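You operate a simulated robot arm through the tools that you are given. There is no shell and no other tool. Be economical: measure what you need, move in short steps, check, and stop when the job is done.

You are at the controls of a simulated robot arm. One attempt, no reset.

JOB
Set the turn plate at the white mark, pin it again and lay the short grey panel on it.
Fine: the blue pin waits in its holder while the plate turns; the panel lies centred; drives stay off.

The check looks at the end state, three seconds after you hand in, the way a careful person would. Anything else that was tipped, shoved, dropped, spilled or broken makes it a failure.

ROBOT AND FRAMES
A 7-joint arm with a two-finger parallel gripper, fixed in place. Base frame: the origin is at the foot of the arm, x ahead of it, y to its left, z up. Readings come in m, degrees, newtons and seconds.
Its first joint turns from -66.0 to 66.0 degrees. Payload 2.6 kg.
The tool frame sits at the grasp point between the pads (the TCP): z along the fingers, y along the line on which they close. The tips reach 0.03 m beyond it. Largest opening 0.094 m; finger width 0.028, thickness 0.01; the body of the gripper, 0.05 by 0.096 m, starts 0.055 m behind the TCP.
Orientation is that of the tool frame in the base frame, as [roll, pitch, yaw] about the fixed x, y, z axes, in that order (R = Rz(yaw) Ry(pitch) Rx(roll)). With the fingers straight down and closing along the base's y, the tool's x points along the base's -x, its y along +y and its z along -z.

CONTROLS
- The arm moves only by the tool move_arm. Its argument "increments" is text: rows parted by semicolons, each of 7 numbers parted by spaces: the shift along the base's x, y, z in cm, then the turn, a rotation vector about the base's x, y, z in degrees, then the finger opening in cm, from 0 to 9.4. In form: tx ty tz wx wy wz jaw; .... A call has 1 to 10 rows; each row shifts and turns the commanded pose from where the row before left it. A row lasts 0.2 s, in which the tool goes at most 0.05 m and 8.6 degrees; a call with a longer step from one row to the next is refused whole, and so is a gripper value outside its range. Where a pose cannot be reached the arm comes as near as it can. A force on the tool above 70 N (or 10 N above the force at the start of the call, whichever is more), or a blocked arm, ends the call early, and 0.2 s more pass. Each finger travels about 0.072 m/s and halts on what it meets, pressing with about 39 N; the grip force reading is that of the motor and also rises with nothing between the fingers. The clock runs only during rows and for 0.2 s after the last one: add rows that do not move to give the fingers time. It gives the time, the measured TCP pose, the force on the tool (base axes), the opening and the grip force at its end, in the units of the frame above (readings bear some noise).
- Cameras (640 x 400 px; columns grow to the right, rows downward): "scene" is fixed at [-0.0068, 0.4167, 0.5652]; the picture's right is [-0.99, -0.17, 0.00], its down [-0.11, 0.64, -0.76] and it looks along [0.13, -0.75, -0.65] (base axes); focal length 328 px, centre (320, 200). "wrist" rides on the gripper at [-0.037, 0, -0.058] in the tool frame; the picture's right is [0.00, -1.00, 0.00], its down [0.97, 0.00, -0.24] and it looks along [0.24, 0.00, 0.97] (tool axes); focal length 218 px, centre (320, 200). There is no depth. A picture from a camera that has moved, and an enlarged one, comes with that camera's place and axes in the base frame and with its lens. The place of the scene camera against the robot may be out by one fixed shift of up to 0.012 m in any direction.
- grab_frame(camera): a new picture of that camera. The clock stands still meanwhile.
- zoom(camera, box): a new picture of the part [left, top, right, bottom] of that camera's present view, enlarged. The clock stands still meanwhile.
- finish_job(): hands the job in; it is judged then, once.

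Go step by step. Nothing tells you positions but the pictures and the camera data: compare them with the known pose of the tool, close in by small moves and look again before you grip or let go. The budget is 120 turns and 84 pictures, counting those below and the enlarged ones. Unless the task says otherwise, let go and move clear before handing in, and close with one line.

The tools are called after "Emit:" by a JSON object that holds its "method" and its "body". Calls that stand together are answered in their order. move_arm: Moves the arm, as the interface text tells. Its arguments: {"type":"object","properties":{"increments":{"type":"string"}},"required":["increments"]} The other tools are called the same way: grab_frame (camera) takes a picture; zoom (camera, box) takes an enlarged picture of a part of a camera's view; finish_job () hands the job in.

At the start:

```text
clock: 0.0
eef_pos: [0.3415, 0.0356, 0.298]
tool_rot: [-180.0, 0.0, -180.0]
ft_force: [-0.1, 0.2, -0.7]
finger_gap: 0.0939
finger_force: 0.2
```

scene: 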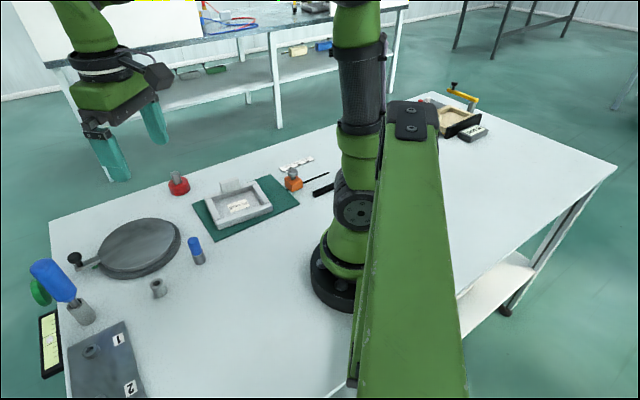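
wrist: 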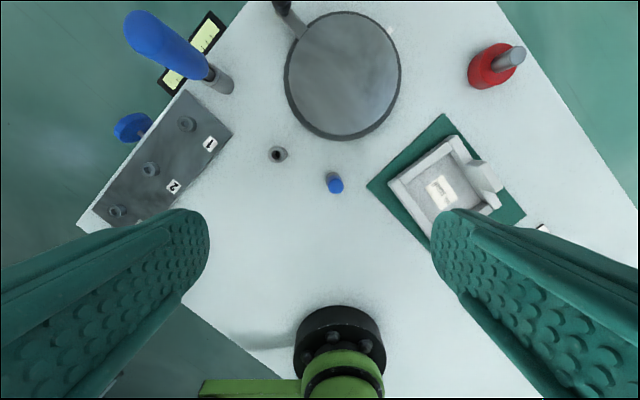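

I see a round turn plate with a black knob lever, a blue pin standing near it, a small grey holder, a tray on a green mat, and a tool rack. I'll look closer first.

Emit:
{"method": "zoom", "body": {"camera": "scene", "box": [30, 180, 230, 305]}}

Emit:
{"method": "zoom", "body": {"camera": "wrist", "box": [240, 0, 440, 200]}}

Emit:
{"method": "zoom", "body": {"camera": "scene", "box": [160, 130, 350, 250]}}

Emit:
{"method": "zoom", "body": {"camera": "scene", "box": [20, 250, 180, 400]}}

Emit:
{"method": "zoom", "body": {"camera": "scene", "box": [400, 70, 520, 150]}}

```text
3.20 times, centred on (130, 242) of scene
camera zoom: at [-0.0068, 0.4167, 0.5652], right [-0.99, -0.17, 0.0], down [-0.11, 0.64, -0.76], along [0.13, -0.75, -0.65], focal length 1050 px, centre (928, 64)
```

zoom: 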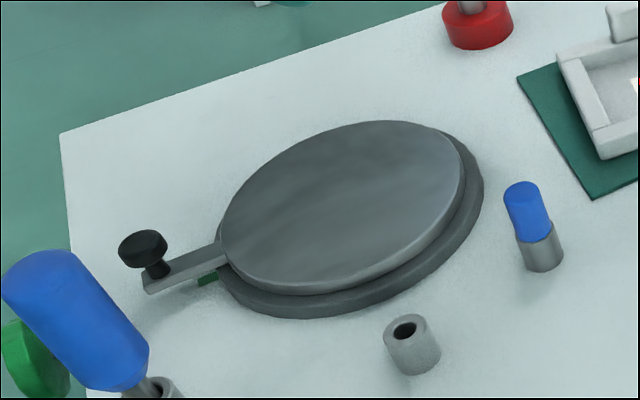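

```text
2.00 times, centred on (340, 100) of wrist
camera zoom: at [0.3785, 0.0352, 0.3566], right [0.0, -1.0, 0.0], down [-0.97, 0.0, 0.24], along [-0.24, 0.0, -0.97], focal length 436 px, centre (280, 400)
```

zoom: 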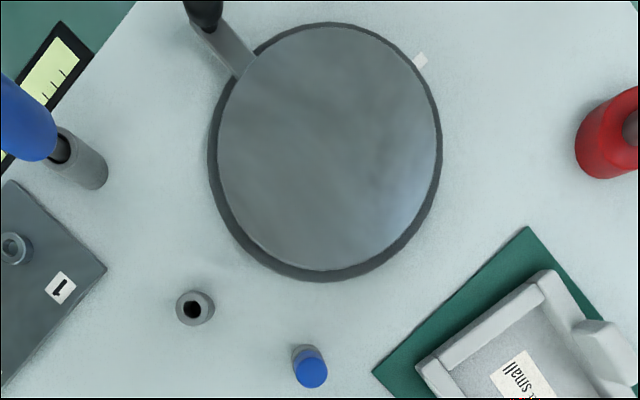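

```text
3.33 times, centred on (255, 190) of scene
camera zoom: at [-0.0068, 0.4167, 0.5652], right [-0.99, -0.17, 0.0], down [-0.11, 0.64, -0.76], along [0.13, -0.75, -0.65], focal length 1094 px, centre (537, 233)
```

zoom: 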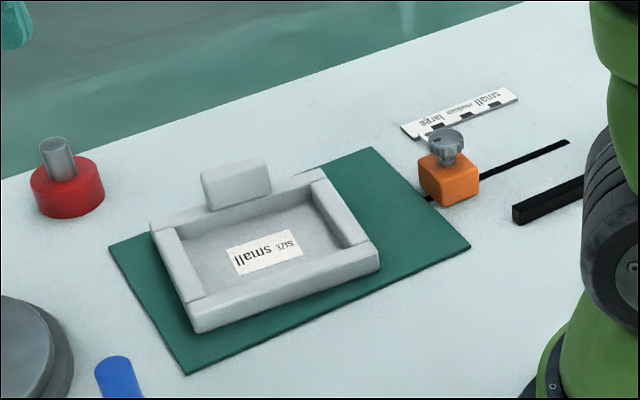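

```text
2.67 times, centred on (100, 325) of scene
camera zoom: at [-0.0068, 0.4167, 0.5652], right [-0.99, -0.17, 0.0], down [-0.11, 0.64, -0.76], along [0.13, -0.75, -0.65], focal length 875 px, centre (907, -133)
```

zoom: 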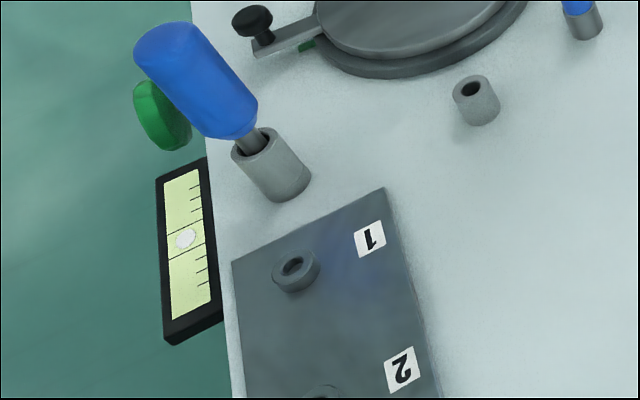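

```text
5.00 times, centred on (460, 110) of scene
camera zoom: at [-0.0068, 0.4167, 0.5652], right [-0.99, -0.17, 0.0], down [-0.11, 0.64, -0.76], along [0.13, -0.75, -0.65], focal length 1640 px, centre (-380, 650)
```

zoom: 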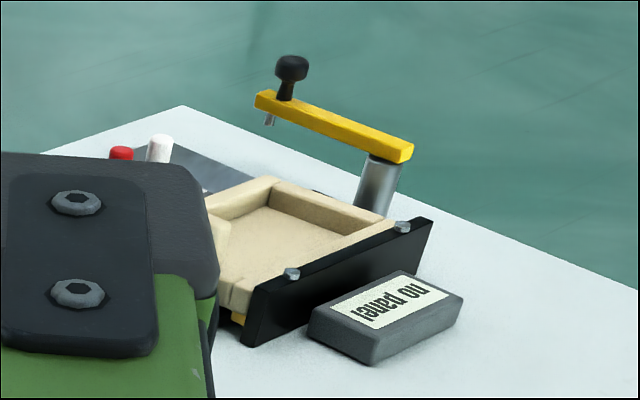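

Rough triangulation puts the objects near z≈0, not −0.48, so I need to verify by parallax. I'll move the arm a little and compare.

Emit:
{"method": "move_arm", "body": {"increments": "-3 0 0 0 0 0 9.4;-3 0 0 0 0 0 9.4;-3 0 0 0 0 0 9.4;0 0 0 0 0 0 9.4"}}

Emit:
{"method": "grab_frame", "body": {"camera": "wrist"}}

Emit:
{"method": "grab_frame", "body": {"camera": "scene"}}

```text
clock: 1.0
eef_pos: [0.2508, 0.0351, 0.2977]
tool_rot: [-180.0, 0.1, -180.0]
ft_force: [-0.1, 0.5, -0.2]
finger_gap: 0.0939
finger_force: 0.0
```

```text
76 pictures are left
camera wrist: at [0.2878, 0.0351, 0.3565], right [0.0, -1.0, 0.0], down [-0.97, 0.0, 0.24], along [-0.24, 0.0, -0.97], focal length 218 px, centre (320, 200)
```

wrist: 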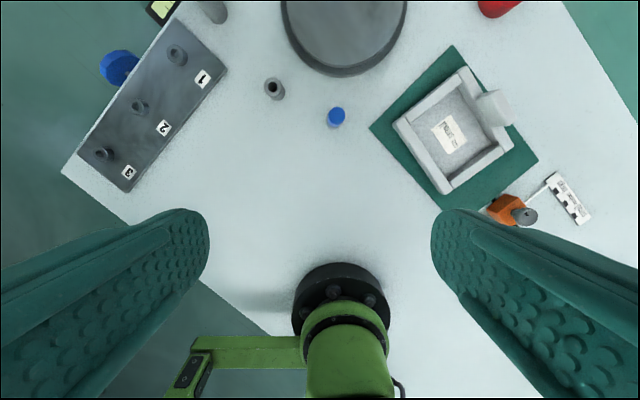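

```text
75 pictures are left
```

scene: 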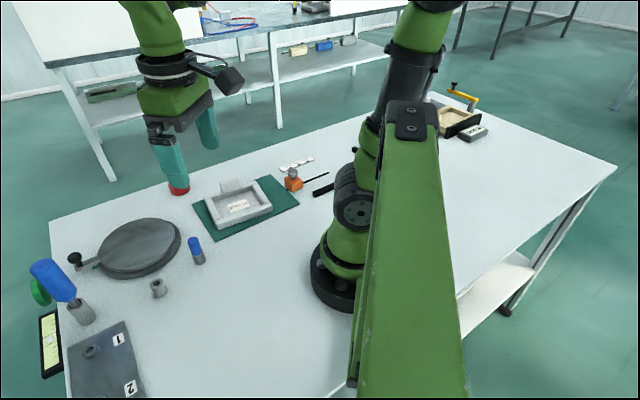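

Parallax puts the pin top at z≈0.05, so the table really is near z≈0 and I'll trust the pictures. Next I look around with the wrist camera: first at the right side.

Emit:
{"method": "move_arm", "body": {"increments": "0 -4 0 0 0 0 9.4;0 -4 0 0 0 0 9.4;0 -4 0 0 0 0 9.4;0 -4 0 0 0 0 9.4;0 -4 0 0 0 0 9.4;0 0 0 0 0 0 9.4"}}

Emit:
{"method": "grab_frame", "body": {"camera": "wrist"}}

Emit:
{"method": "zoom", "body": {"camera": "scene", "box": [20, 210, 120, 380]}}

Emit:
{"method": "zoom", "body": {"camera": "scene", "box": [60, 200, 220, 300]}}

```text
clock: 2.4
eef_pos: [0.2528, -0.163, 0.2988]
tool_rot: [180.0, 0.0, -180.0]
ft_force: [0.7, -0.3, -0.1]
finger_gap: 0.0939
finger_force: 0.2
```

```text
74 pictures are left
camera wrist: at [0.2892, -0.1641, 0.3566], right [0.0, -1.0, 0.0], down [-0.97, 0.0, 0.24], along [-0.24, 0.0, -0.97], focal length 218 px, centre (320, 200)
```

wrist: 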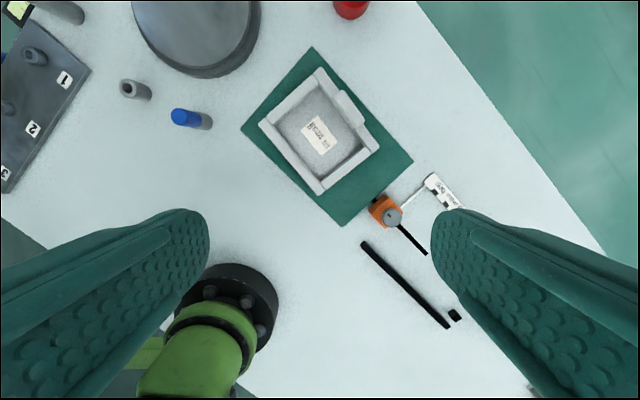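

```text
2.35 times, centred on (70, 295) of scene
camera zoom: at [-0.0068, 0.4167, 0.5652], right [-0.99, -0.17, 0.0], down [-0.11, 0.64, -0.76], along [0.13, -0.75, -0.65], focal length 772 px, centre (908, -24)
```

zoom: 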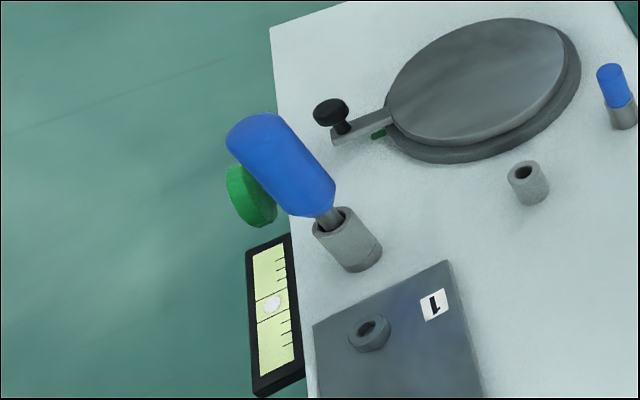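

```text
4.00 times, centred on (140, 250) of scene
camera zoom: at [-0.0068, 0.4167, 0.5652], right [-0.99, -0.17, 0.0], down [-0.11, 0.64, -0.76], along [0.13, -0.75, -0.65], focal length 1312 px, centre (1040, 0)
```

zoom: 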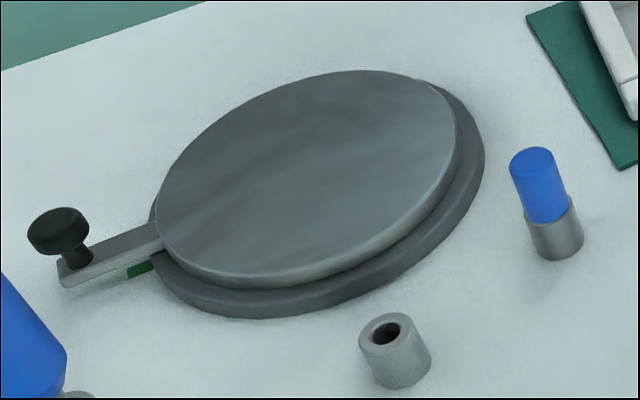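

The right side has a tray, a slider with a size scale, and slots. Now I look at the left side and the far parts of the table.

Emit:
{"method": "move_arm", "body": {"increments": "-2 -4 0 0 0 0 9.4;-2 -4 0 0 0 0 9.4;-2 -4 0 0 0 0 9.4;-2 -2 0 0 0 0 9.4;0 0 0 0 0 0 9.4"}}

Emit:
{"method": "grab_frame", "body": {"camera": "wrist"}}

Emit:
{"method": "grab_frame", "body": {"camera": "scene"}}

```text
clock: 3.6
eef_pos: [0.1728, -0.3034, 0.298]
tool_rot: [180.0, 0.1, -179.9]
ft_force: [-0.1, 0.4, 0.0]
finger_gap: 0.0937
finger_force: 0.0
```

```text
71 pictures are left
camera wrist: at [0.208, -0.3047, 0.3573], right [0.0, -1.0, 0.0], down [-0.97, 0.0, 0.24], along [-0.24, 0.0, -0.97], focal length 218 px, centre (320, 200)
```

wrist: 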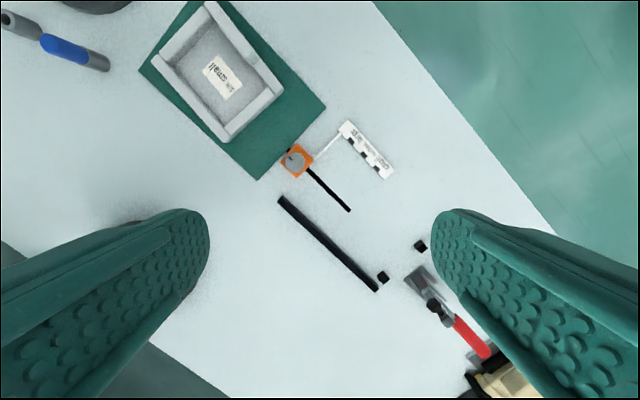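

```text
70 pictures are left
```

scene: 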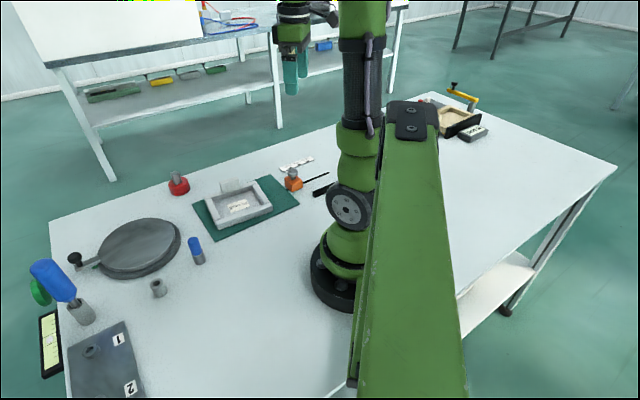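

There's more on the right: small blocks, a red-handled tool and the wooden tray area. I'll move further to see it.

Emit:
{"method": "move_arm", "body": {"increments": "-2 -4 0 0 0 0 9.4;-2 -4 0 0 0 0 9.4;0 0 0 0 0 0 9.4"}}

Emit:
{"method": "grab_frame", "body": {"camera": "wrist"}}

```text
clock: 4.4
eef_pos: [0.1321, -0.3844, 0.2991]
tool_rot: [180.0, 0.0, -179.9]
ft_force: [0.1, 0.7, 0.1]
finger_gap: 0.0939
finger_force: 0.1
```

```text
69 pictures are left
camera wrist: at [0.1691, -0.3843, 0.3575], right [0.0, -1.0, 0.0], down [-0.97, 0.0, 0.24], along [-0.24, 0.0, -0.97], focal length 218 px, centre (320, 200)
```

wrist: 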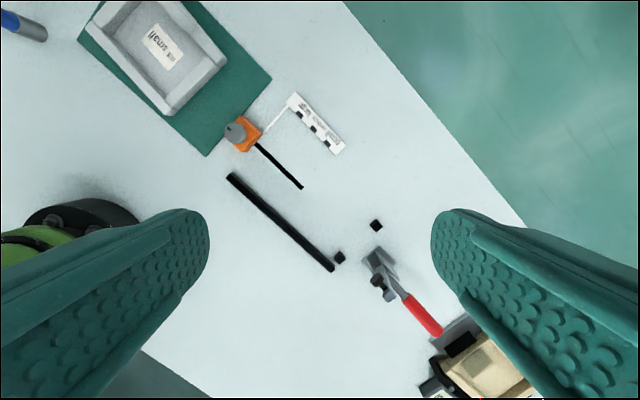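

I'll tilt the camera to look at the wooden tray station beyond.

Emit:
{"method": "move_arm", "body": {"increments": "0 0 0 0 8 0 9.4;0 0 0 0 8 0 9.4;0 0 0 0 8 0 9.4;0 0 0 0 8 0 9.4;0 0 0 0 0 0 9.4"}}

Emit:
{"method": "grab_frame", "body": {"camera": "wrist"}}

```text
clock: 5.6
eef_pos: [0.1323, -0.3834, 0.2982]
tool_rot: [180.0, -32.1, -180.0]
ft_force: [0.4, -0.8, -0.2]
finger_gap: 0.0938
finger_force: 0.0
```

```text
68 pictures are left
camera wrist: at [0.1936, -0.3845, 0.3284], right [0.0, -1.0, 0.0], down [-0.69, 0.0, 0.72], along [-0.72, 0.0, -0.69], focal length 218 px, centre (320, 200)
```

wrist: 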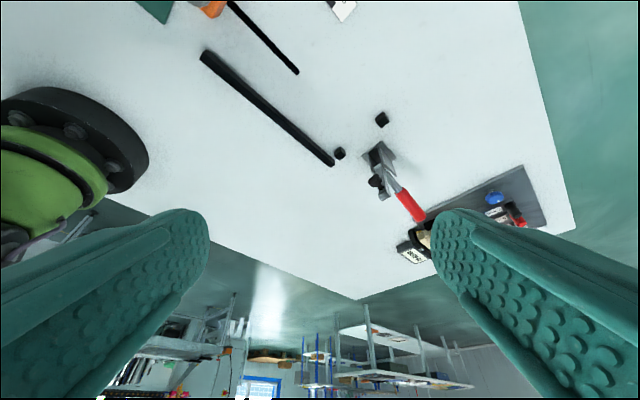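

Emit:
{"method": "zoom", "body": {"camera": "wrist", "box": [340, 100, 580, 280]}}

Emit:
{"method": "zoom", "body": {"camera": "scene", "box": [410, 80, 500, 150]}}

Emit:
{"method": "zoom", "body": {"camera": "scene", "box": [260, 130, 350, 210]}}

```text
2.22 times, centred on (460, 190) of wrist
camera zoom: at [0.1936, -0.3845, 0.3284], right [0.0, -1.0, 0.0], down [-0.69, 0.0, 0.72], along [-0.72, 0.0, -0.69], focal length 485 px, centre (9, 222)
```

zoom: 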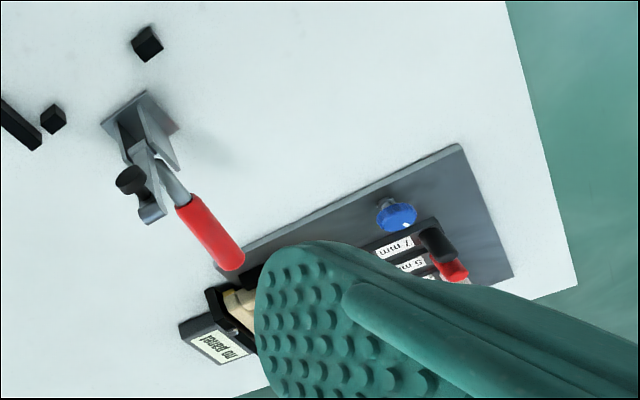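

```text
5.71 times, centred on (455, 115) of scene
camera zoom: at [-0.0068, 0.4167, 0.5652], right [-0.99, -0.17, 0.0], down [-0.11, 0.64, -0.76], along [0.13, -0.75, -0.65], focal length 1875 px, centre (-451, 686)
```

zoom: 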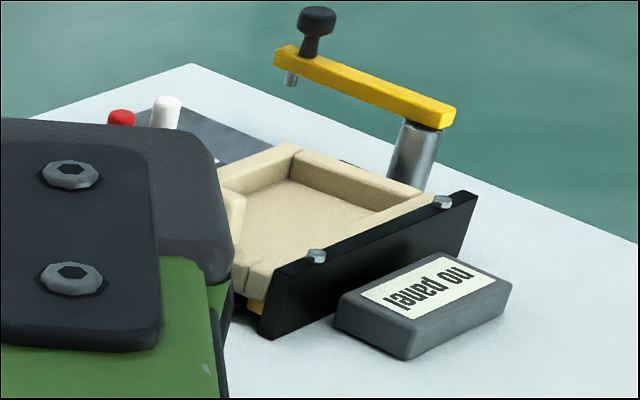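

```text
5.00 times, centred on (305, 170) of scene
camera zoom: at [-0.0068, 0.4167, 0.5652], right [-0.99, -0.17, 0.0], down [-0.11, 0.64, -0.76], along [0.13, -0.75, -0.65], focal length 1640 px, centre (395, 350)
```

zoom: 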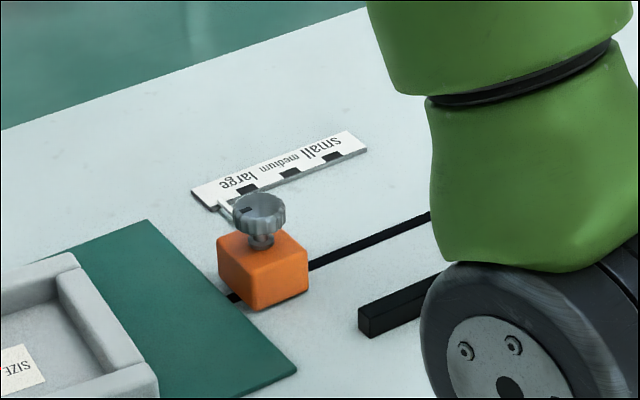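

No loose panels on this side. Now untilt and look on the left.

Emit:
{"method": "move_arm", "body": {"increments": "0 4 0 0 -8 0 9.4;1 4 0 0 -8 0 9.4;2 4 0 0 -8 0 9.4;2 4 0 0 -8 0 9.4;2 4 0 0 0 0 9.4;2 4 0 0 0 0 9.4;0 4 0 0 0 0 9.4;0 4 0 0 0 0 9.4;0 4 0 0 0 0 9.4;0 4 0 0 0 0 9.4"}}

Emit:
{"method": "move_arm", "body": {"increments": "0 4 0 0 0 0 9.4;0 4 0 0 0 0 9.4;0 4 0 0 0 0 9.4;0 4 0 0 0 0 9.4;0 0 0 0 0 0 9.4"}}

Emit:
{"method": "grab_frame", "body": {"camera": "wrist"}}

```text
clock: 7.8
eef_pos: [0.2212, 0.0172, 0.2963]
tool_rot: [179.9, -0.1, 179.9]
ft_force: [-0.2, -0.6, -0.6]
finger_gap: 0.0938
finger_force: 0.0
```

```text
clock: 9.0
eef_pos: [0.2218, 0.1761, 0.2978]
tool_rot: [180.0, 0.0, 179.8]
ft_force: [-0.4, 0.4, 0.1]
finger_gap: 0.094
finger_force: 0.1
```

```text
64 pictures are left
camera wrist: at [0.2588, 0.176, 0.3568], right [0.0, -1.0, 0.0], down [-0.97, 0.0, 0.24], along [-0.24, 0.0, -0.97], focal length 218 px, centre (320, 200)
```

wrist: 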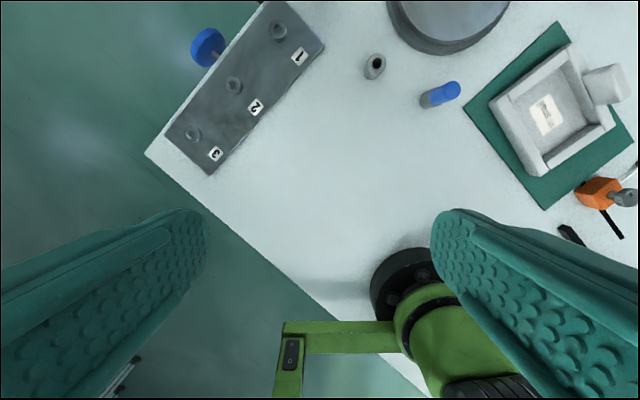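

Nothing loose on the left apart from the rack. Now I look forward, beyond the plate, with the camera tilted ahead.

Emit:
{"method": "move_arm", "body": {"increments": "3 -3 0 0 -8 0 9.4;3 -3 0 0 -8 0 9.4;3 -3 0 0 -8 0 9.4;0 -3 0 0 -8 0 9.4;0 0 0 0 0 0 9.4"}}

Emit:
{"method": "grab_frame", "body": {"camera": "wrist"}}

```text
clock: 10.2
eef_pos: [0.3118, 0.0544, 0.2981]
tool_rot: [-180.0, 32.1, 180.0]
ft_force: [0.3, -0.4, -0.3]
finger_gap: 0.0941
finger_force: 0.1
```

```text
63 pictures are left
camera wrist: at [0.3125, 0.0545, 0.3669], right [0.0, -1.0, 0.0], down [-0.95, 0.0, -0.31], along [0.31, 0.0, -0.95], focal length 218 px, centre (320, 200)
```

wrist: 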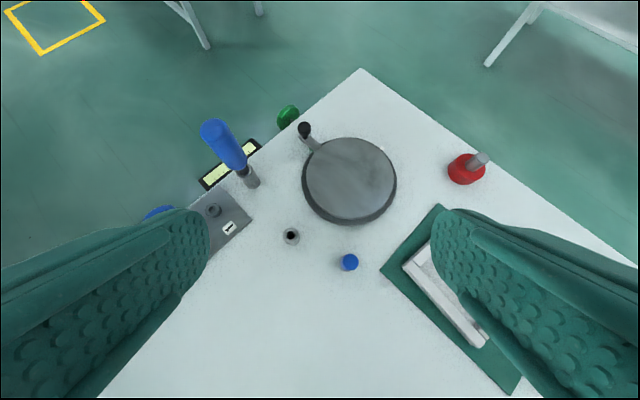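

No loose panel elsewhere, so the piece inside the tray labelled "size small" is a candidate. I'll look at it from above.

Emit:
{"method": "move_arm", "body": {"increments": "0 -4 0 0 8 0 9.4;0 -4 0 0 8 0 9.4;0 -4 -3 0 8 0 9.4;0 -4 -3 0 8 0 9.4;0 -4 -2 0 0 0 9.4;1.5 -1.3 -2 0 0 0 9.4;0 0 0 0 0 0 9.4"}}

Emit:
{"method": "grab_frame", "body": {"camera": "wrist"}}

Emit:
{"method": "zoom", "body": {"camera": "wrist", "box": [210, 80, 430, 280]}}

```text
clock: 11.8
eef_pos: [0.3266, -0.1591, 0.1978]
tool_rot: [180.0, 0.0, -180.0]
ft_force: [0.5, 0.0, 0.2]
finger_gap: 0.0938
finger_force: 0.1
```

```text
62 pictures are left
camera wrist: at [0.3635, -0.1584, 0.2564], right [0.0, -1.0, 0.0], down [-0.97, 0.0, 0.24], along [-0.24, 0.0, -0.97], focal length 218 px, centre (320, 200)
```

wrist: 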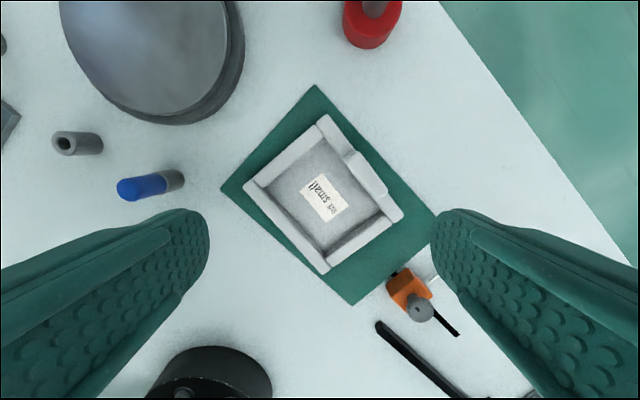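

```text
2.00 times, centred on (320, 180) of wrist
camera zoom: at [0.3635, -0.1584, 0.2564], right [0.0, -1.0, 0.0], down [-0.97, 0.0, 0.24], along [-0.24, 0.0, -0.97], focal length 436 px, centre (320, 240)
```

zoom: 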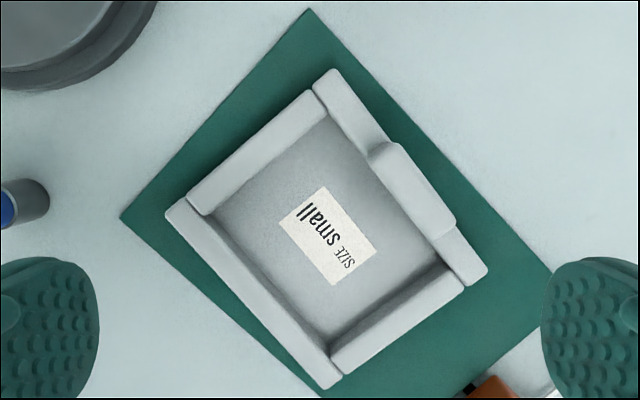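

The tray has a tab and a "size small" label. Now a close look at the blue pin, empty tube, disc and lever.

Emit:
{"method": "move_arm", "body": {"increments": "1 4 0 0 0 0 9.4;1 4 0 0 0 0 9.4;1 4 0 0 0 0 9.4;1 4 0 0 0 0 9.4;1 3 -1 0 0 0 9.4;0 0 0 0 0 0 9.4"}}

Emit:
{"method": "grab_frame", "body": {"camera": "wrist"}}

Emit:
{"method": "zoom", "body": {"camera": "wrist", "box": [230, 60, 390, 220]}}

```text
clock: 13.2
eef_pos: [0.3773, 0.0327, 0.1875]
tool_rot: [180.0, 0.1, 180.0]
ft_force: [0.9, 0.2, -0.3]
finger_gap: 0.0942
finger_force: 0.0
```

```text
60 pictures are left
camera wrist: at [0.4138, 0.0323, 0.2468], right [0.0, -1.0, 0.0], down [-0.97, 0.0, 0.24], along [-0.24, 0.0, -0.97], focal length 218 px, centre (320, 200)
```

wrist: 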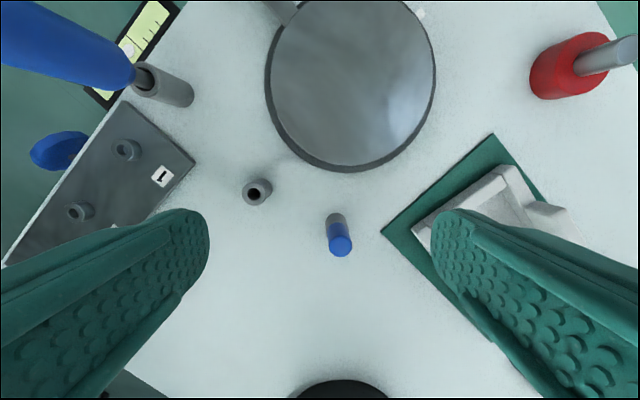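

```text
2.50 times, centred on (310, 140) of wrist
camera zoom: at [0.4138, 0.0323, 0.2468], right [0.0, -1.0, 0.0], down [-0.97, 0.0, 0.24], along [-0.24, 0.0, -0.97], focal length 546 px, centre (345, 350)
```

zoom: 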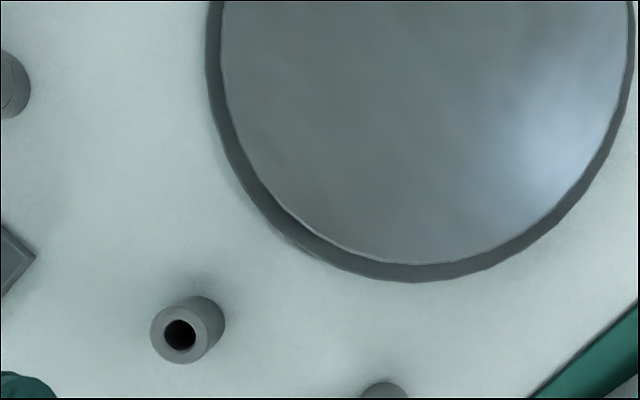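

The pin has a grey lower part and blue grip; the tube next to it is empty. Now I look at the lever, its mark and the white mark up close.

Emit:
{"method": "move_arm", "body": {"increments": "3 1 0 0 0 0 9.4;3 1 0 0 0 0 9.4;3 0 0 0 0 0 9.4;3 0 0 0 0 0 9.4;0 0 0 0 0 0 9.4"}}

Emit:
{"method": "grab_frame", "body": {"camera": "wrist"}}

Emit:
{"method": "zoom", "body": {"camera": "wrist", "box": [220, 0, 440, 220]}}

```text
clock: 14.4
eef_pos: [0.4982, 0.0529, 0.1879]
tool_rot: [180.0, 0.0, -180.0]
ft_force: [0.9, -0.3, 1.0]
finger_gap: 0.0939
finger_force: 0.1
```

```text
58 pictures are left
camera wrist: at [0.5335, 0.0524, 0.2466], right [0.0, -1.0, 0.0], down [-0.97, 0.0, 0.24], along [-0.24, 0.0, -0.97], focal length 218 px, centre (320, 200)
```

wrist: 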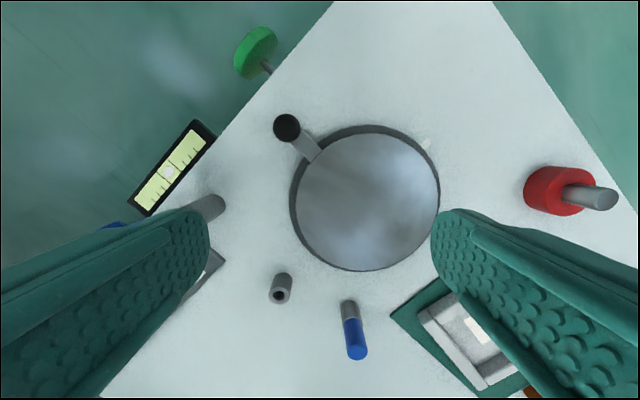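

```text
1.82 times, centred on (330, 110) of wrist
camera zoom: at [0.5335, 0.0524, 0.2466], right [0.0, -1.0, 0.0], down [-0.97, 0.0, 0.24], along [-0.24, 0.0, -0.97], focal length 397 px, centre (302, 364)
```

zoom: 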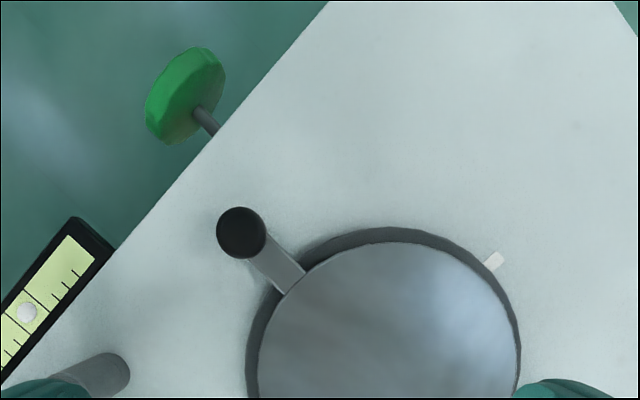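

The lever and white mark are 90° apart about the disc centre (≈0.477, 0.004). I need a side view of the blue pin to understand its seating, so I'll look low from the robot side.

Emit:
{"method": "move_arm", "body": {"increments": "-5 0 0 0 0 0 9.4;-5 0 0 0 0 0 9.4;-5 0 0 0 0 0 9.4;-5 0 0 0 -8 0 9.4;-5 0 0 0 -8 0 9.4;-4 -2 0 0 -8 0 9.4;0 -1 -2 0 -8 0 9.4;0 0 -3 0 -8 0 9.4;0 0 0 0 -8 0 9.4;0 0 0 0 0 0 9.4"}}

Emit:
{"method": "grab_frame", "body": {"camera": "wrist"}}

```text
clock: 16.6
eef_pos: [0.3049, 0.0464, 0.2462]
tool_rot: [179.9, 48.0, -179.9]
ft_force: [0.4, -0.7, 0.5]
finger_gap: 0.0938
finger_force: 0.0
out of reach, approached as far as the arm can: row 6, 7, 8, 9
```

```text
56 pictures are left
camera wrist: at [0.2862, 0.0465, 0.3127], right [0.0, -1.0, 0.0], down [-0.83, 0.0, -0.56], along [0.56, 0.0, -0.83], focal length 218 px, centre (320, 200)
```

wrist: 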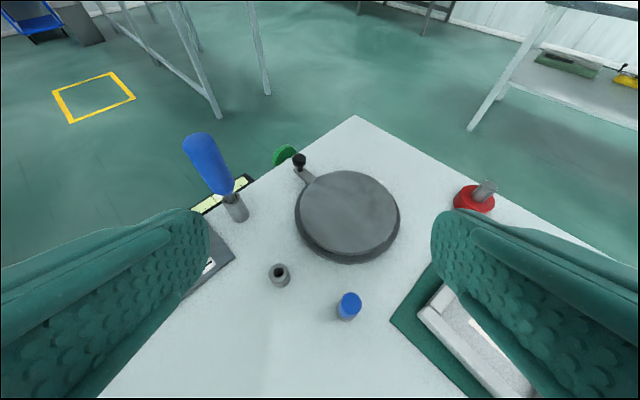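

Emit:
{"method": "zoom", "body": {"camera": "wrist", "box": [250, 130, 410, 330]}}

Emit:
{"method": "zoom", "body": {"camera": "wrist", "box": [170, 110, 310, 250]}}

Emit:
{"method": "zoom", "body": {"camera": "scene", "box": [140, 220, 220, 310]}}

```text
2.00 times, centred on (330, 230) of wrist
camera zoom: at [0.2862, 0.0465, 0.3127], right [0.0, -1.0, 0.0], down [-0.83, 0.0, -0.56], along [0.56, 0.0, -0.83], focal length 436 px, centre (300, 140)
```

zoom: 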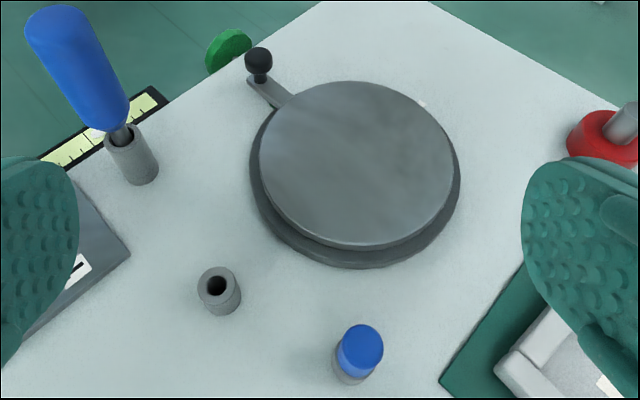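

```text
2.86 times, centred on (240, 180) of wrist
camera zoom: at [0.2862, 0.0465, 0.3127], right [0.0, -1.0, 0.0], down [-0.83, 0.0, -0.56], along [0.56, 0.0, -0.83], focal length 624 px, centre (549, 257)
```

zoom: 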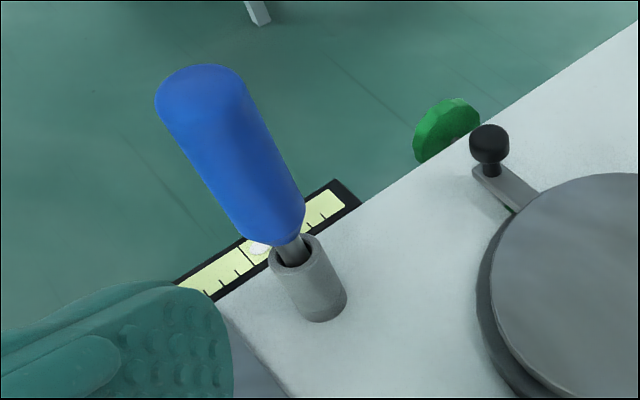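

```text
4.44 times, centred on (180, 265) of scene
camera zoom: at [-0.0068, 0.4167, 0.5652], right [-0.99, -0.17, 0.0], down [-0.11, 0.64, -0.76], along [0.13, -0.75, -0.65], focal length 1458 px, centre (942, -89)
```

zoom: 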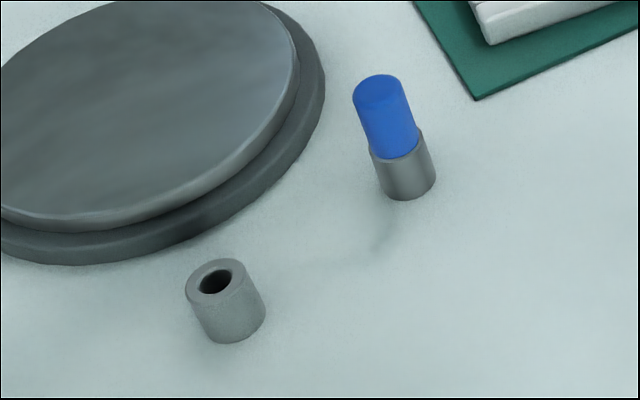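

The pin sits in a shiny bush (the lock) and the matte tube is the empty holder. Now I need a closer look at the tray, to decide what the panel is.

Emit:
{"method": "move_arm", "body": {"increments": "0 0 3 0 8 0 9.4;0 0 3 0 8 0 9.4;1 -3 2 0 8 0 9.4;2 -3 0 0 8 0 9.4;2 -3 0 0 8 0 9.4;2 -3 0 0 8 0 9.4;0 -3 0 0 0 0 9.4;0 -3 0 0 0 0 9.4;0 0 0 0 0 0 9.4"}}

```text
clock: 18.6
eef_pos: [0.3735, -0.1345, 0.3253]
tool_rot: [-180.0, 0.0, 180.0]
ft_force: [-0.2, 0.0, 0.0]
finger_gap: 0.0941
finger_force: 0.1
```

Emit:
{"method": "move_arm", "body": {"increments": "-2 -1 -4 0 0 0 9.4;-2 -1 -4 0 0 0 9.4;-1.5 -1 -4 0 0 0 9.4;0 0 -4 0 0 0 9.4;0 0 -2.5 0 0 0 9.4;0 0 0 0 0 0 9.4"}}

Emit:
{"method": "grab_frame", "body": {"camera": "wrist"}}

Emit:
{"method": "zoom", "body": {"camera": "scene", "box": [190, 165, 310, 245]}}

```text
clock: 20.0
eef_pos: [0.32, -0.1609, 0.1407]
tool_rot: [179.9, 0.1, 179.9]
ft_force: [-0.1, -0.4, -0.9]
finger_gap: 0.094
finger_force: 0.1
```

```text
52 pictures are left
camera wrist: at [0.3566, -0.1629, 0.1992], right [0.0, -1.0, 0.0], down [-0.97, 0.0, 0.24], along [-0.24, 0.0, -0.97], focal length 218 px, centre (320, 200)
```

wrist: 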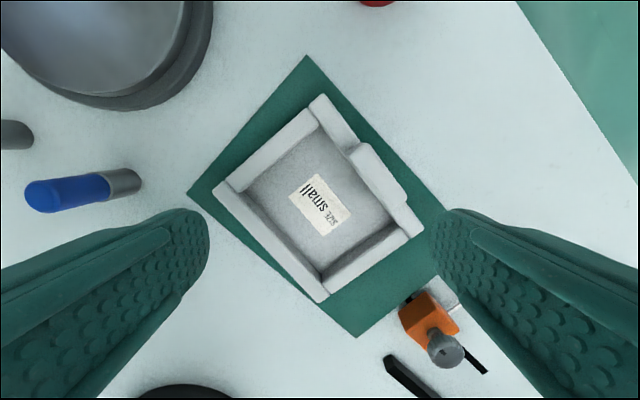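

```text
5.00 times, centred on (250, 205) of scene
camera zoom: at [-0.0068, 0.4167, 0.5652], right [-0.99, -0.17, 0.0], down [-0.11, 0.64, -0.76], along [0.13, -0.75, -0.65], focal length 1640 px, centre (670, 175)
```

zoom: 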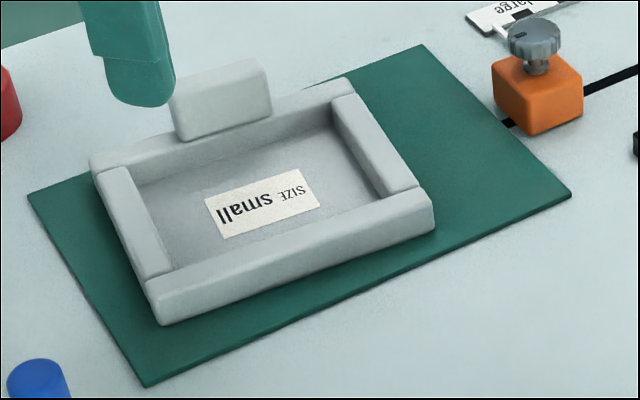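

The grey tray with a handle-like tab on the parking mat is the only loose grey workpiece in reach, so I take it as the panel. First the pin: it should have its top at about (0.324, 0.014, 0.061); I move above it to check.

Emit:
{"method": "move_arm", "body": {"increments": "0 3 0 0 0 0 9.4;0 4 0 0 0 0 8;0 4 0 0 0 0 7;0 4 0 0 0 0 6;0.4 2.5 -2 0 0 0 5;0 0 0 0 0 0 5"}}

Emit:
{"method": "grab_frame", "body": {"camera": "wrist"}}

Emit:
{"method": "grab_frame", "body": {"camera": "scene"}}

```text
clock: 21.4
eef_pos: [0.323, 0.0135, 0.1204]
tool_rot: [-179.9, 0.0, 179.9]
ft_force: [-0.5, -0.6, 0.4]
finger_gap: 0.0498
finger_force: 0.1
```

```text
50 pictures are left
camera wrist: at [0.3607, 0.0128, 0.1786], right [0.0, -1.0, 0.0], down [-0.97, 0.0, 0.24], along [-0.24, 0.0, -0.97], focal length 218 px, centre (320, 200)
```

wrist: 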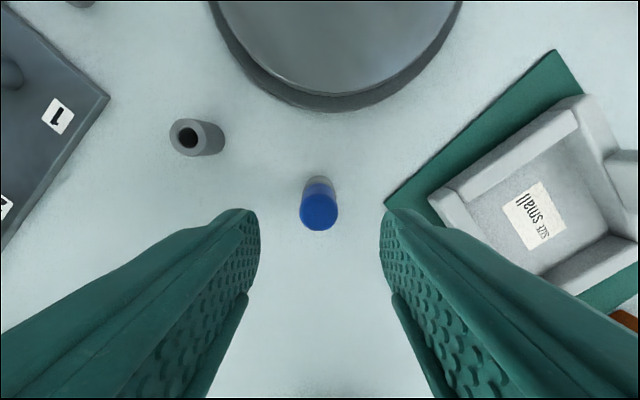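

```text
49 pictures are left
```

scene: 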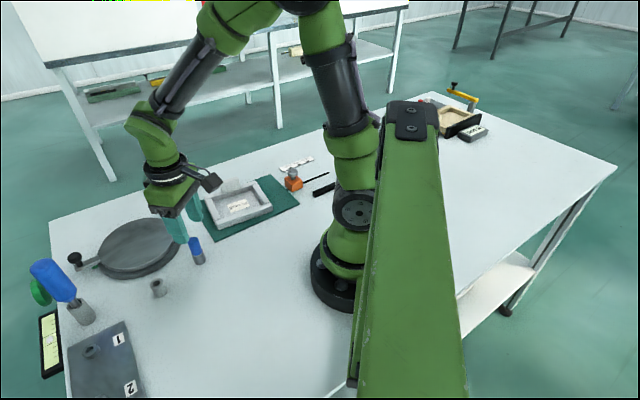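

The pin is at about (0.325, 0.013) with its top at z≈0.061. I lower to grip the blue part, tips staying above the bush.

Emit:
{"method": "move_arm", "body": {"increments": "0.2 0 -2 0 0 0 5;0 0 -2 0 0 0 5;0 0 -1.5 0 0 0 5;0 0 -0.5 0 0 0 5;0 0 0 0 0 0 5"}}

Emit:
{"method": "zoom", "body": {"camera": "scene", "box": [130, 190, 250, 290]}}

Emit:
{"method": "grab_frame", "body": {"camera": "wrist"}}

```text
clock: 22.6
eef_pos: [0.3254, 0.0125, 0.0607]
tool_rot: [180.0, 0.0, -179.9]
ft_force: [-0.1, 0.3, -0.8]
finger_gap: 0.0499
finger_force: 0.1
```

```text
4.00 times, centred on (190, 240) of scene
camera zoom: at [-0.0068, 0.4167, 0.5652], right [-0.99, -0.17, 0.0], down [-0.11, 0.64, -0.76], along [0.13, -0.75, -0.65], focal length 1312 px, centre (840, 40)
```

zoom: 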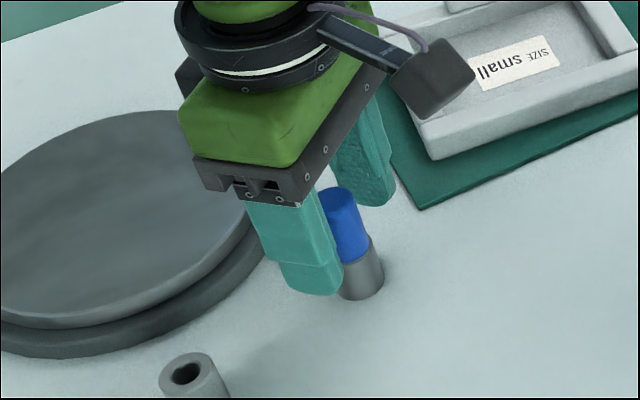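

```text
47 pictures are left
camera wrist: at [0.3626, 0.0122, 0.1192], right [0.0, -1.0, 0.0], down [-0.97, 0.0, 0.24], along [-0.24, 0.0, -0.97], focal length 218 px, centre (320, 200)
```

wrist: 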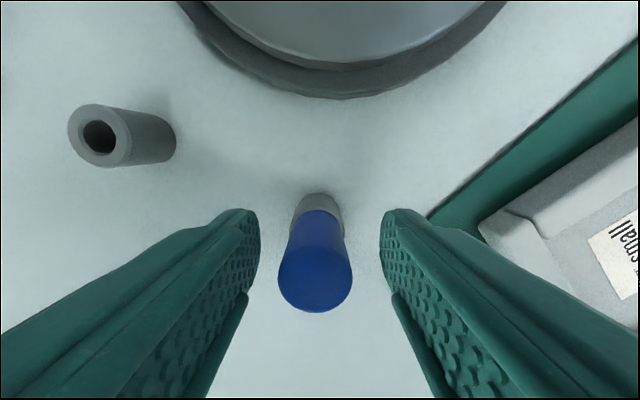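

Aligned; I raise 4 mm for clearance over the bush and close.

Emit:
{"method": "move_arm", "body": {"increments": "0.1 0.05 0.4 0 0 0 5;0 0 0 0 0 0 3;0 0 0 0 0 0 1.5;0 0 0 0 0 0 1.5;0 0 0 0 0 0 1.5"}}

```text
clock: 23.8
eef_pos: [0.3285, 0.0127, 0.0652]
tool_rot: [-179.9, 0.0, 180.0]
ft_force: [1.0, 1.0, 2.5]
finger_gap: 0.0203
finger_force: 38.6
```

Gripped (20 mm). I lift straight up slowly.

Emit:
{"method": "move_arm", "body": {"increments": "0 0 0.5 0 0 0 1.5;0 0 0.5 0 0 0 1.5;0 0 1 0 0 0 1.5;0 0 1 0 0 0 1.5;0 0 1.5 0 0 0 1.5;0 0 1.5 0 0 0 1.5;0 0 0 0 0 0 1.5"}}

Emit:
{"method": "zoom", "body": {"camera": "scene", "box": [130, 170, 270, 290]}}

Emit:
{"method": "grab_frame", "body": {"camera": "wrist"}}

```text
clock: 25.4
eef_pos: [0.3274, 0.0129, 0.1248]
tool_rot: [179.9, 0.0, -180.0]
ft_force: [0.2, -0.3, -0.1]
finger_gap: 0.0203
finger_force: 39.2
```

```text
3.33 times, centred on (200, 230) of scene
camera zoom: at [-0.0068, 0.4167, 0.5652], right [-0.99, -0.17, 0.0], down [-0.11, 0.64, -0.76], along [0.13, -0.75, -0.65], focal length 1094 px, centre (720, 100)
```

zoom: 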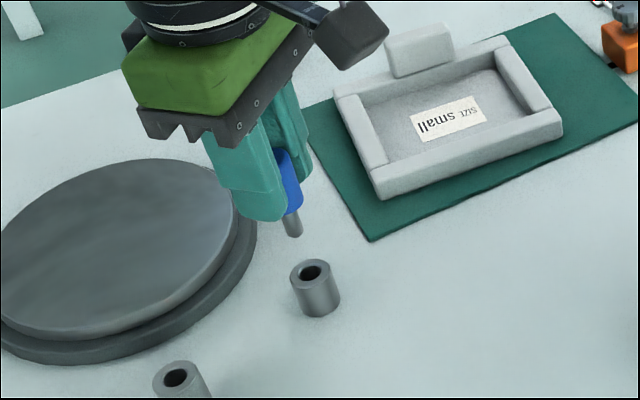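

```text
45 pictures are left
camera wrist: at [0.3638, 0.0129, 0.1837], right [0.0, -1.0, 0.0], down [-0.97, 0.0, 0.24], along [-0.24, 0.0, -0.97], focal length 218 px, centre (320, 200)
```

wrist: 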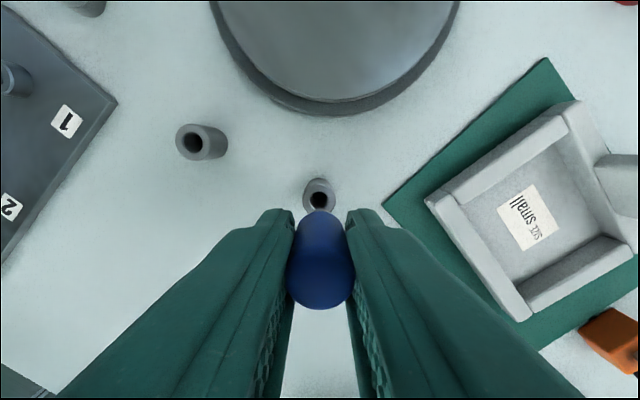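

The pin is out; the lock bush hole appears at pixel (319,197) when I'm exactly over it. I'll move over the holder and align it to the same pixel.

Emit:
{"method": "move_arm", "body": {"increments": "1 2 0 0 0 0 1.5;1 2.5 0 0 0 0 1.5;1 2.4 0 0 0 0 1.5;1 2 0 0 0 0 1.5;0 0 0 0 0 0 1.5"}}

Emit:
{"method": "zoom", "body": {"camera": "wrist", "box": [260, 140, 380, 240]}}

Emit:
{"method": "zoom", "body": {"camera": "scene", "box": [100, 180, 220, 310]}}

```text
clock: 26.6
eef_pos: [0.3679, 0.1021, 0.1251]
tool_rot: [-180.0, -0.1, -179.9]
ft_force: [0.6, 0.3, -0.2]
finger_gap: 0.0202
finger_force: 39.1
```

```text
4.00 times, centred on (320, 190) of wrist
camera zoom: at [0.404, 0.1011, 0.1835], right [0.0, -1.0, 0.0], down [-0.97, 0.0, 0.24], along [-0.24, 0.0, -0.97], focal length 873 px, centre (320, 240)
```

zoom: 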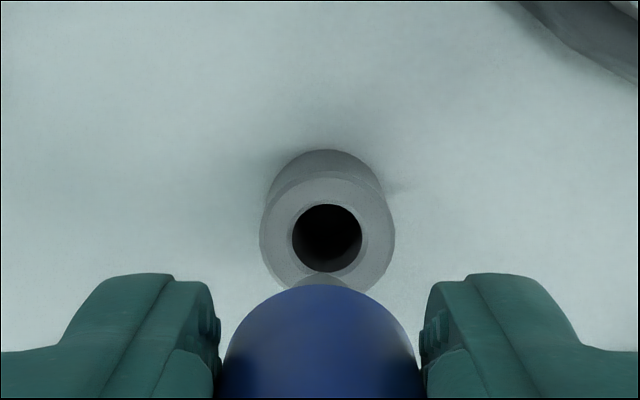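

```text
3.08 times, centred on (160, 245) of scene
camera zoom: at [-0.0068, 0.4167, 0.5652], right [-0.99, -0.17, 0.0], down [-0.11, 0.64, -0.76], along [0.13, -0.75, -0.65], focal length 1010 px, centre (812, 62)
```

zoom: 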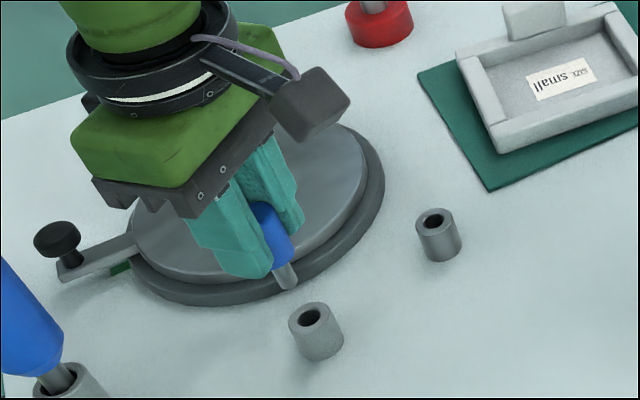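

Hole is ~1.3 mm to −y and ~1 mm to −x. I correct and come down close above the holder.

Emit:
{"method": "move_arm", "body": {"increments": "-0.1 -0.13 0 0 0 0 1.5;0 0 -1.5 0 0 0 1.5;0 0 -1.2 0 0 0 1.5;0 0 0 0 0 0 1.5"}}

Emit:
{"method": "zoom", "body": {"camera": "wrist", "box": [260, 140, 380, 240]}}

Emit:
{"method": "zoom", "body": {"camera": "scene", "box": [120, 240, 200, 310]}}

```text
clock: 27.6
eef_pos: [0.3654, 0.1004, 0.0978]
tool_rot: [180.0, 0.0, 180.0]
ft_force: [-0.1, 0.7, -0.4]
finger_gap: 0.0203
finger_force: 39.1
```

```text
4.00 times, centred on (320, 190) of wrist
camera zoom: at [0.4022, 0.0997, 0.156], right [0.0, -1.0, 0.0], down [-0.97, 0.0, 0.24], along [-0.24, 0.0, -0.97], focal length 873 px, centre (320, 240)
```

zoom: 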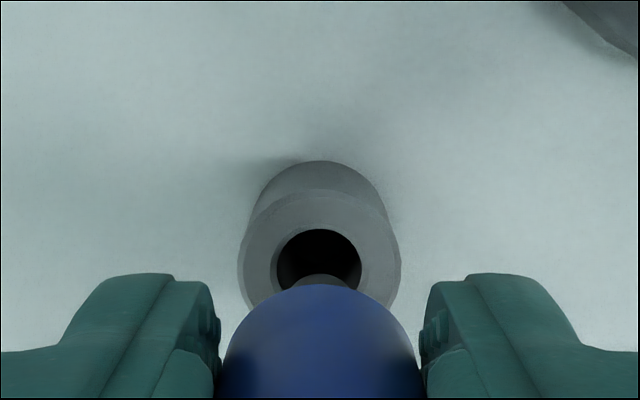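

```text
5.71 times, centred on (160, 275) of scene
camera zoom: at [-0.0068, 0.4167, 0.5652], right [-0.99, -0.17, 0.0], down [-0.11, 0.64, -0.76], along [0.13, -0.75, -0.65], focal length 1875 px, centre (1234, -229)
```

zoom: 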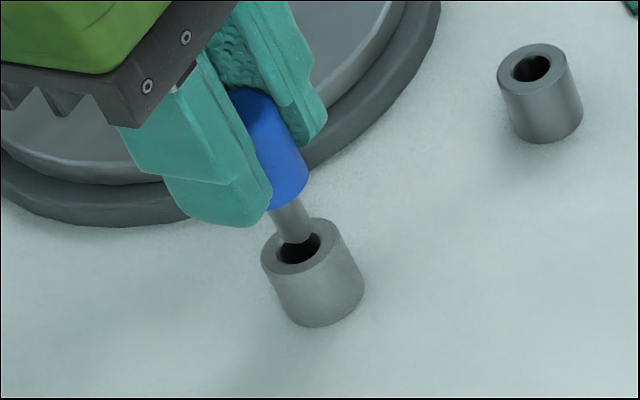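

Looks centred. I lower a centimetre and check the force.

Emit:
{"method": "move_arm", "body": {"increments": "0.05 -0.02 -0.5 0 0 0 1.5;0 0 -0.5 0 0 0 1.5;0 0 0 0 0 0 1.5"}}

Emit:
{"method": "zoom", "body": {"camera": "scene", "box": [120, 240, 200, 310]}}

```text
clock: 28.4
eef_pos: [0.3666, 0.1004, 0.0872]
tool_rot: [179.9, 0.0, 180.0]
ft_force: [-0.2, 0.3, -1.1]
finger_gap: 0.0201
finger_force: 39.3
```

```text
5.71 times, centred on (160, 275) of scene
camera zoom: at [-0.0068, 0.4167, 0.5652], right [-0.99, -0.17, 0.0], down [-0.11, 0.64, -0.76], along [0.13, -0.75, -0.65], focal length 1875 px, centre (1234, -229)
```

zoom: 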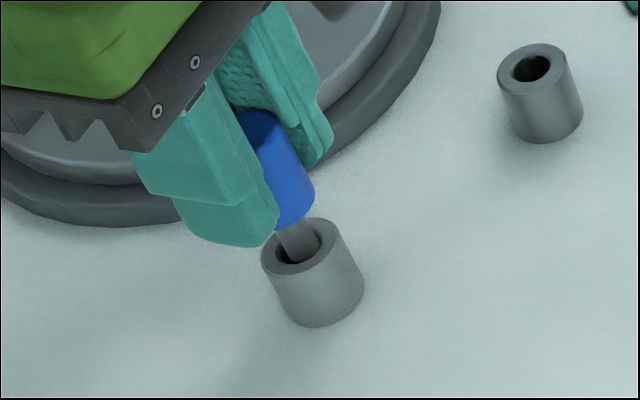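

The shank is entering cleanly. I continue down to the seat.

Emit:
{"method": "move_arm", "body": {"increments": "0 0 -0.5 0 0 0 1.5;0 0 -0.5 0 0 0 1.5;0 0 -0.5 0 0 0 1.5;0 0 0 0 0 0 1.5"}}

Emit:
{"method": "zoom", "body": {"camera": "scene", "box": [120, 240, 200, 310]}}

```text
clock: 29.4
eef_pos: [0.3663, 0.0997, 0.0732]
tool_rot: [180.0, 0.0, -180.0]
ft_force: [1.2, -0.1, -0.3]
finger_gap: 0.0201
finger_force: 38.6
```

```text
5.71 times, centred on (160, 275) of scene
camera zoom: at [-0.0068, 0.4167, 0.5652], right [-0.99, -0.17, 0.0], down [-0.11, 0.64, -0.76], along [0.13, -0.75, -0.65], focal length 1875 px, centre (1234, -229)
```

zoom: 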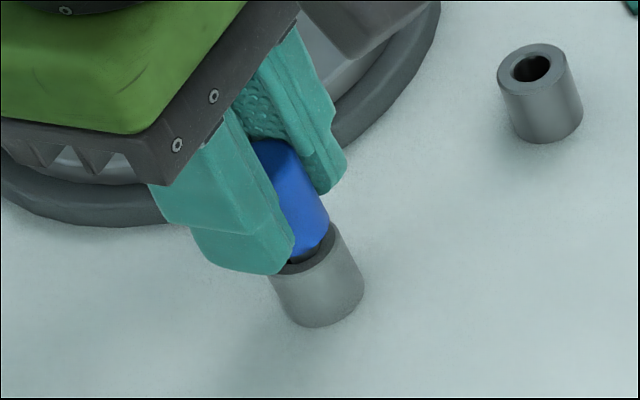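

Nearly seated; a little further in small steps until contact.

Emit:
{"method": "move_arm", "body": {"increments": "0 0 -0.3 0 0 0 1.5;0 0 -0.3 0 0 0 1.5;0 0 -0.2 0 0 0 1.5;0 0 0 0 0 0 1.5"}}

```text
clock: 30.4
eef_pos: [0.3678, 0.1016, 0.0646]
tool_rot: [180.0, -0.1, 180.0]
ft_force: [2.2, -0.1, -0.5]
finger_gap: 0.0202
finger_force: 38.8
```

That equals the seated height in the lock bush. I open and rise.

Emit:
{"method": "move_arm", "body": {"increments": "0 0 0 0 0 0 3;0 0 0 0 0 0 4.5;0 0 0 0 0 0 4.5;0 0 2 0 0 0 4.5;0 0 4 0 0 0 4.5;0 0 4 0 0 0 4.5;0 0 0 0 0 0 4.5"}}

Emit:
{"method": "zoom", "body": {"camera": "scene", "box": [120, 220, 220, 310]}}

Emit:
{"method": "grab_frame", "body": {"camera": "wrist"}}

```text
clock: 32.0
eef_pos: [0.3667, 0.1006, 0.1663]
tool_rot: [180.0, 0.0, 179.9]
ft_force: [-0.3, -0.1, -0.2]
finger_gap: 0.0452
finger_force: 0.1
```

```text
4.44 times, centred on (170, 265) of scene
camera zoom: at [-0.0068, 0.4167, 0.5652], right [-0.99, -0.17, 0.0], down [-0.11, 0.64, -0.76], along [0.13, -0.75, -0.65], focal length 1458 px, centre (987, -89)
```

zoom: 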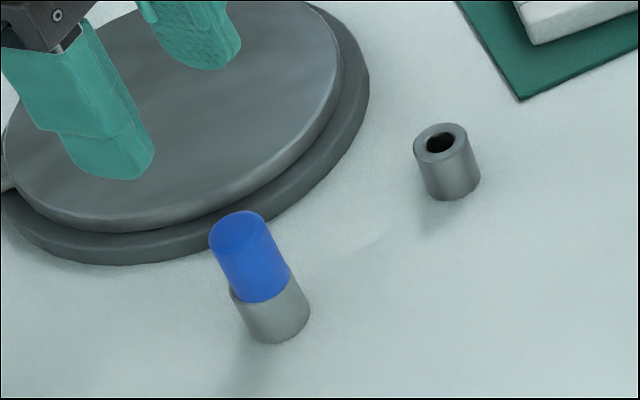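

```text
37 pictures are left
camera wrist: at [0.4037, 0.0995, 0.2239], right [0.0, -1.0, 0.0], down [-0.97, 0.0, 0.24], along [-0.24, 0.0, -0.97], focal length 218 px, centre (320, 200)
```

wrist: 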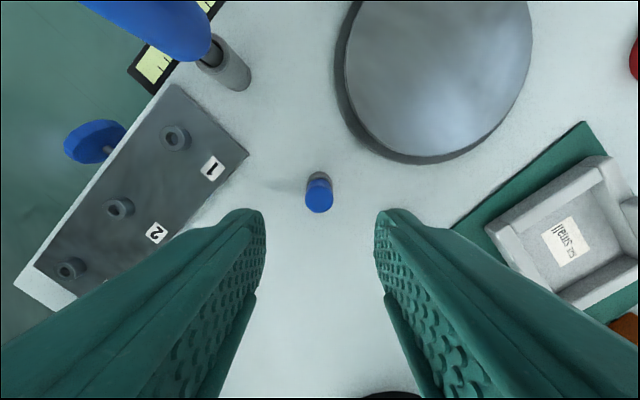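

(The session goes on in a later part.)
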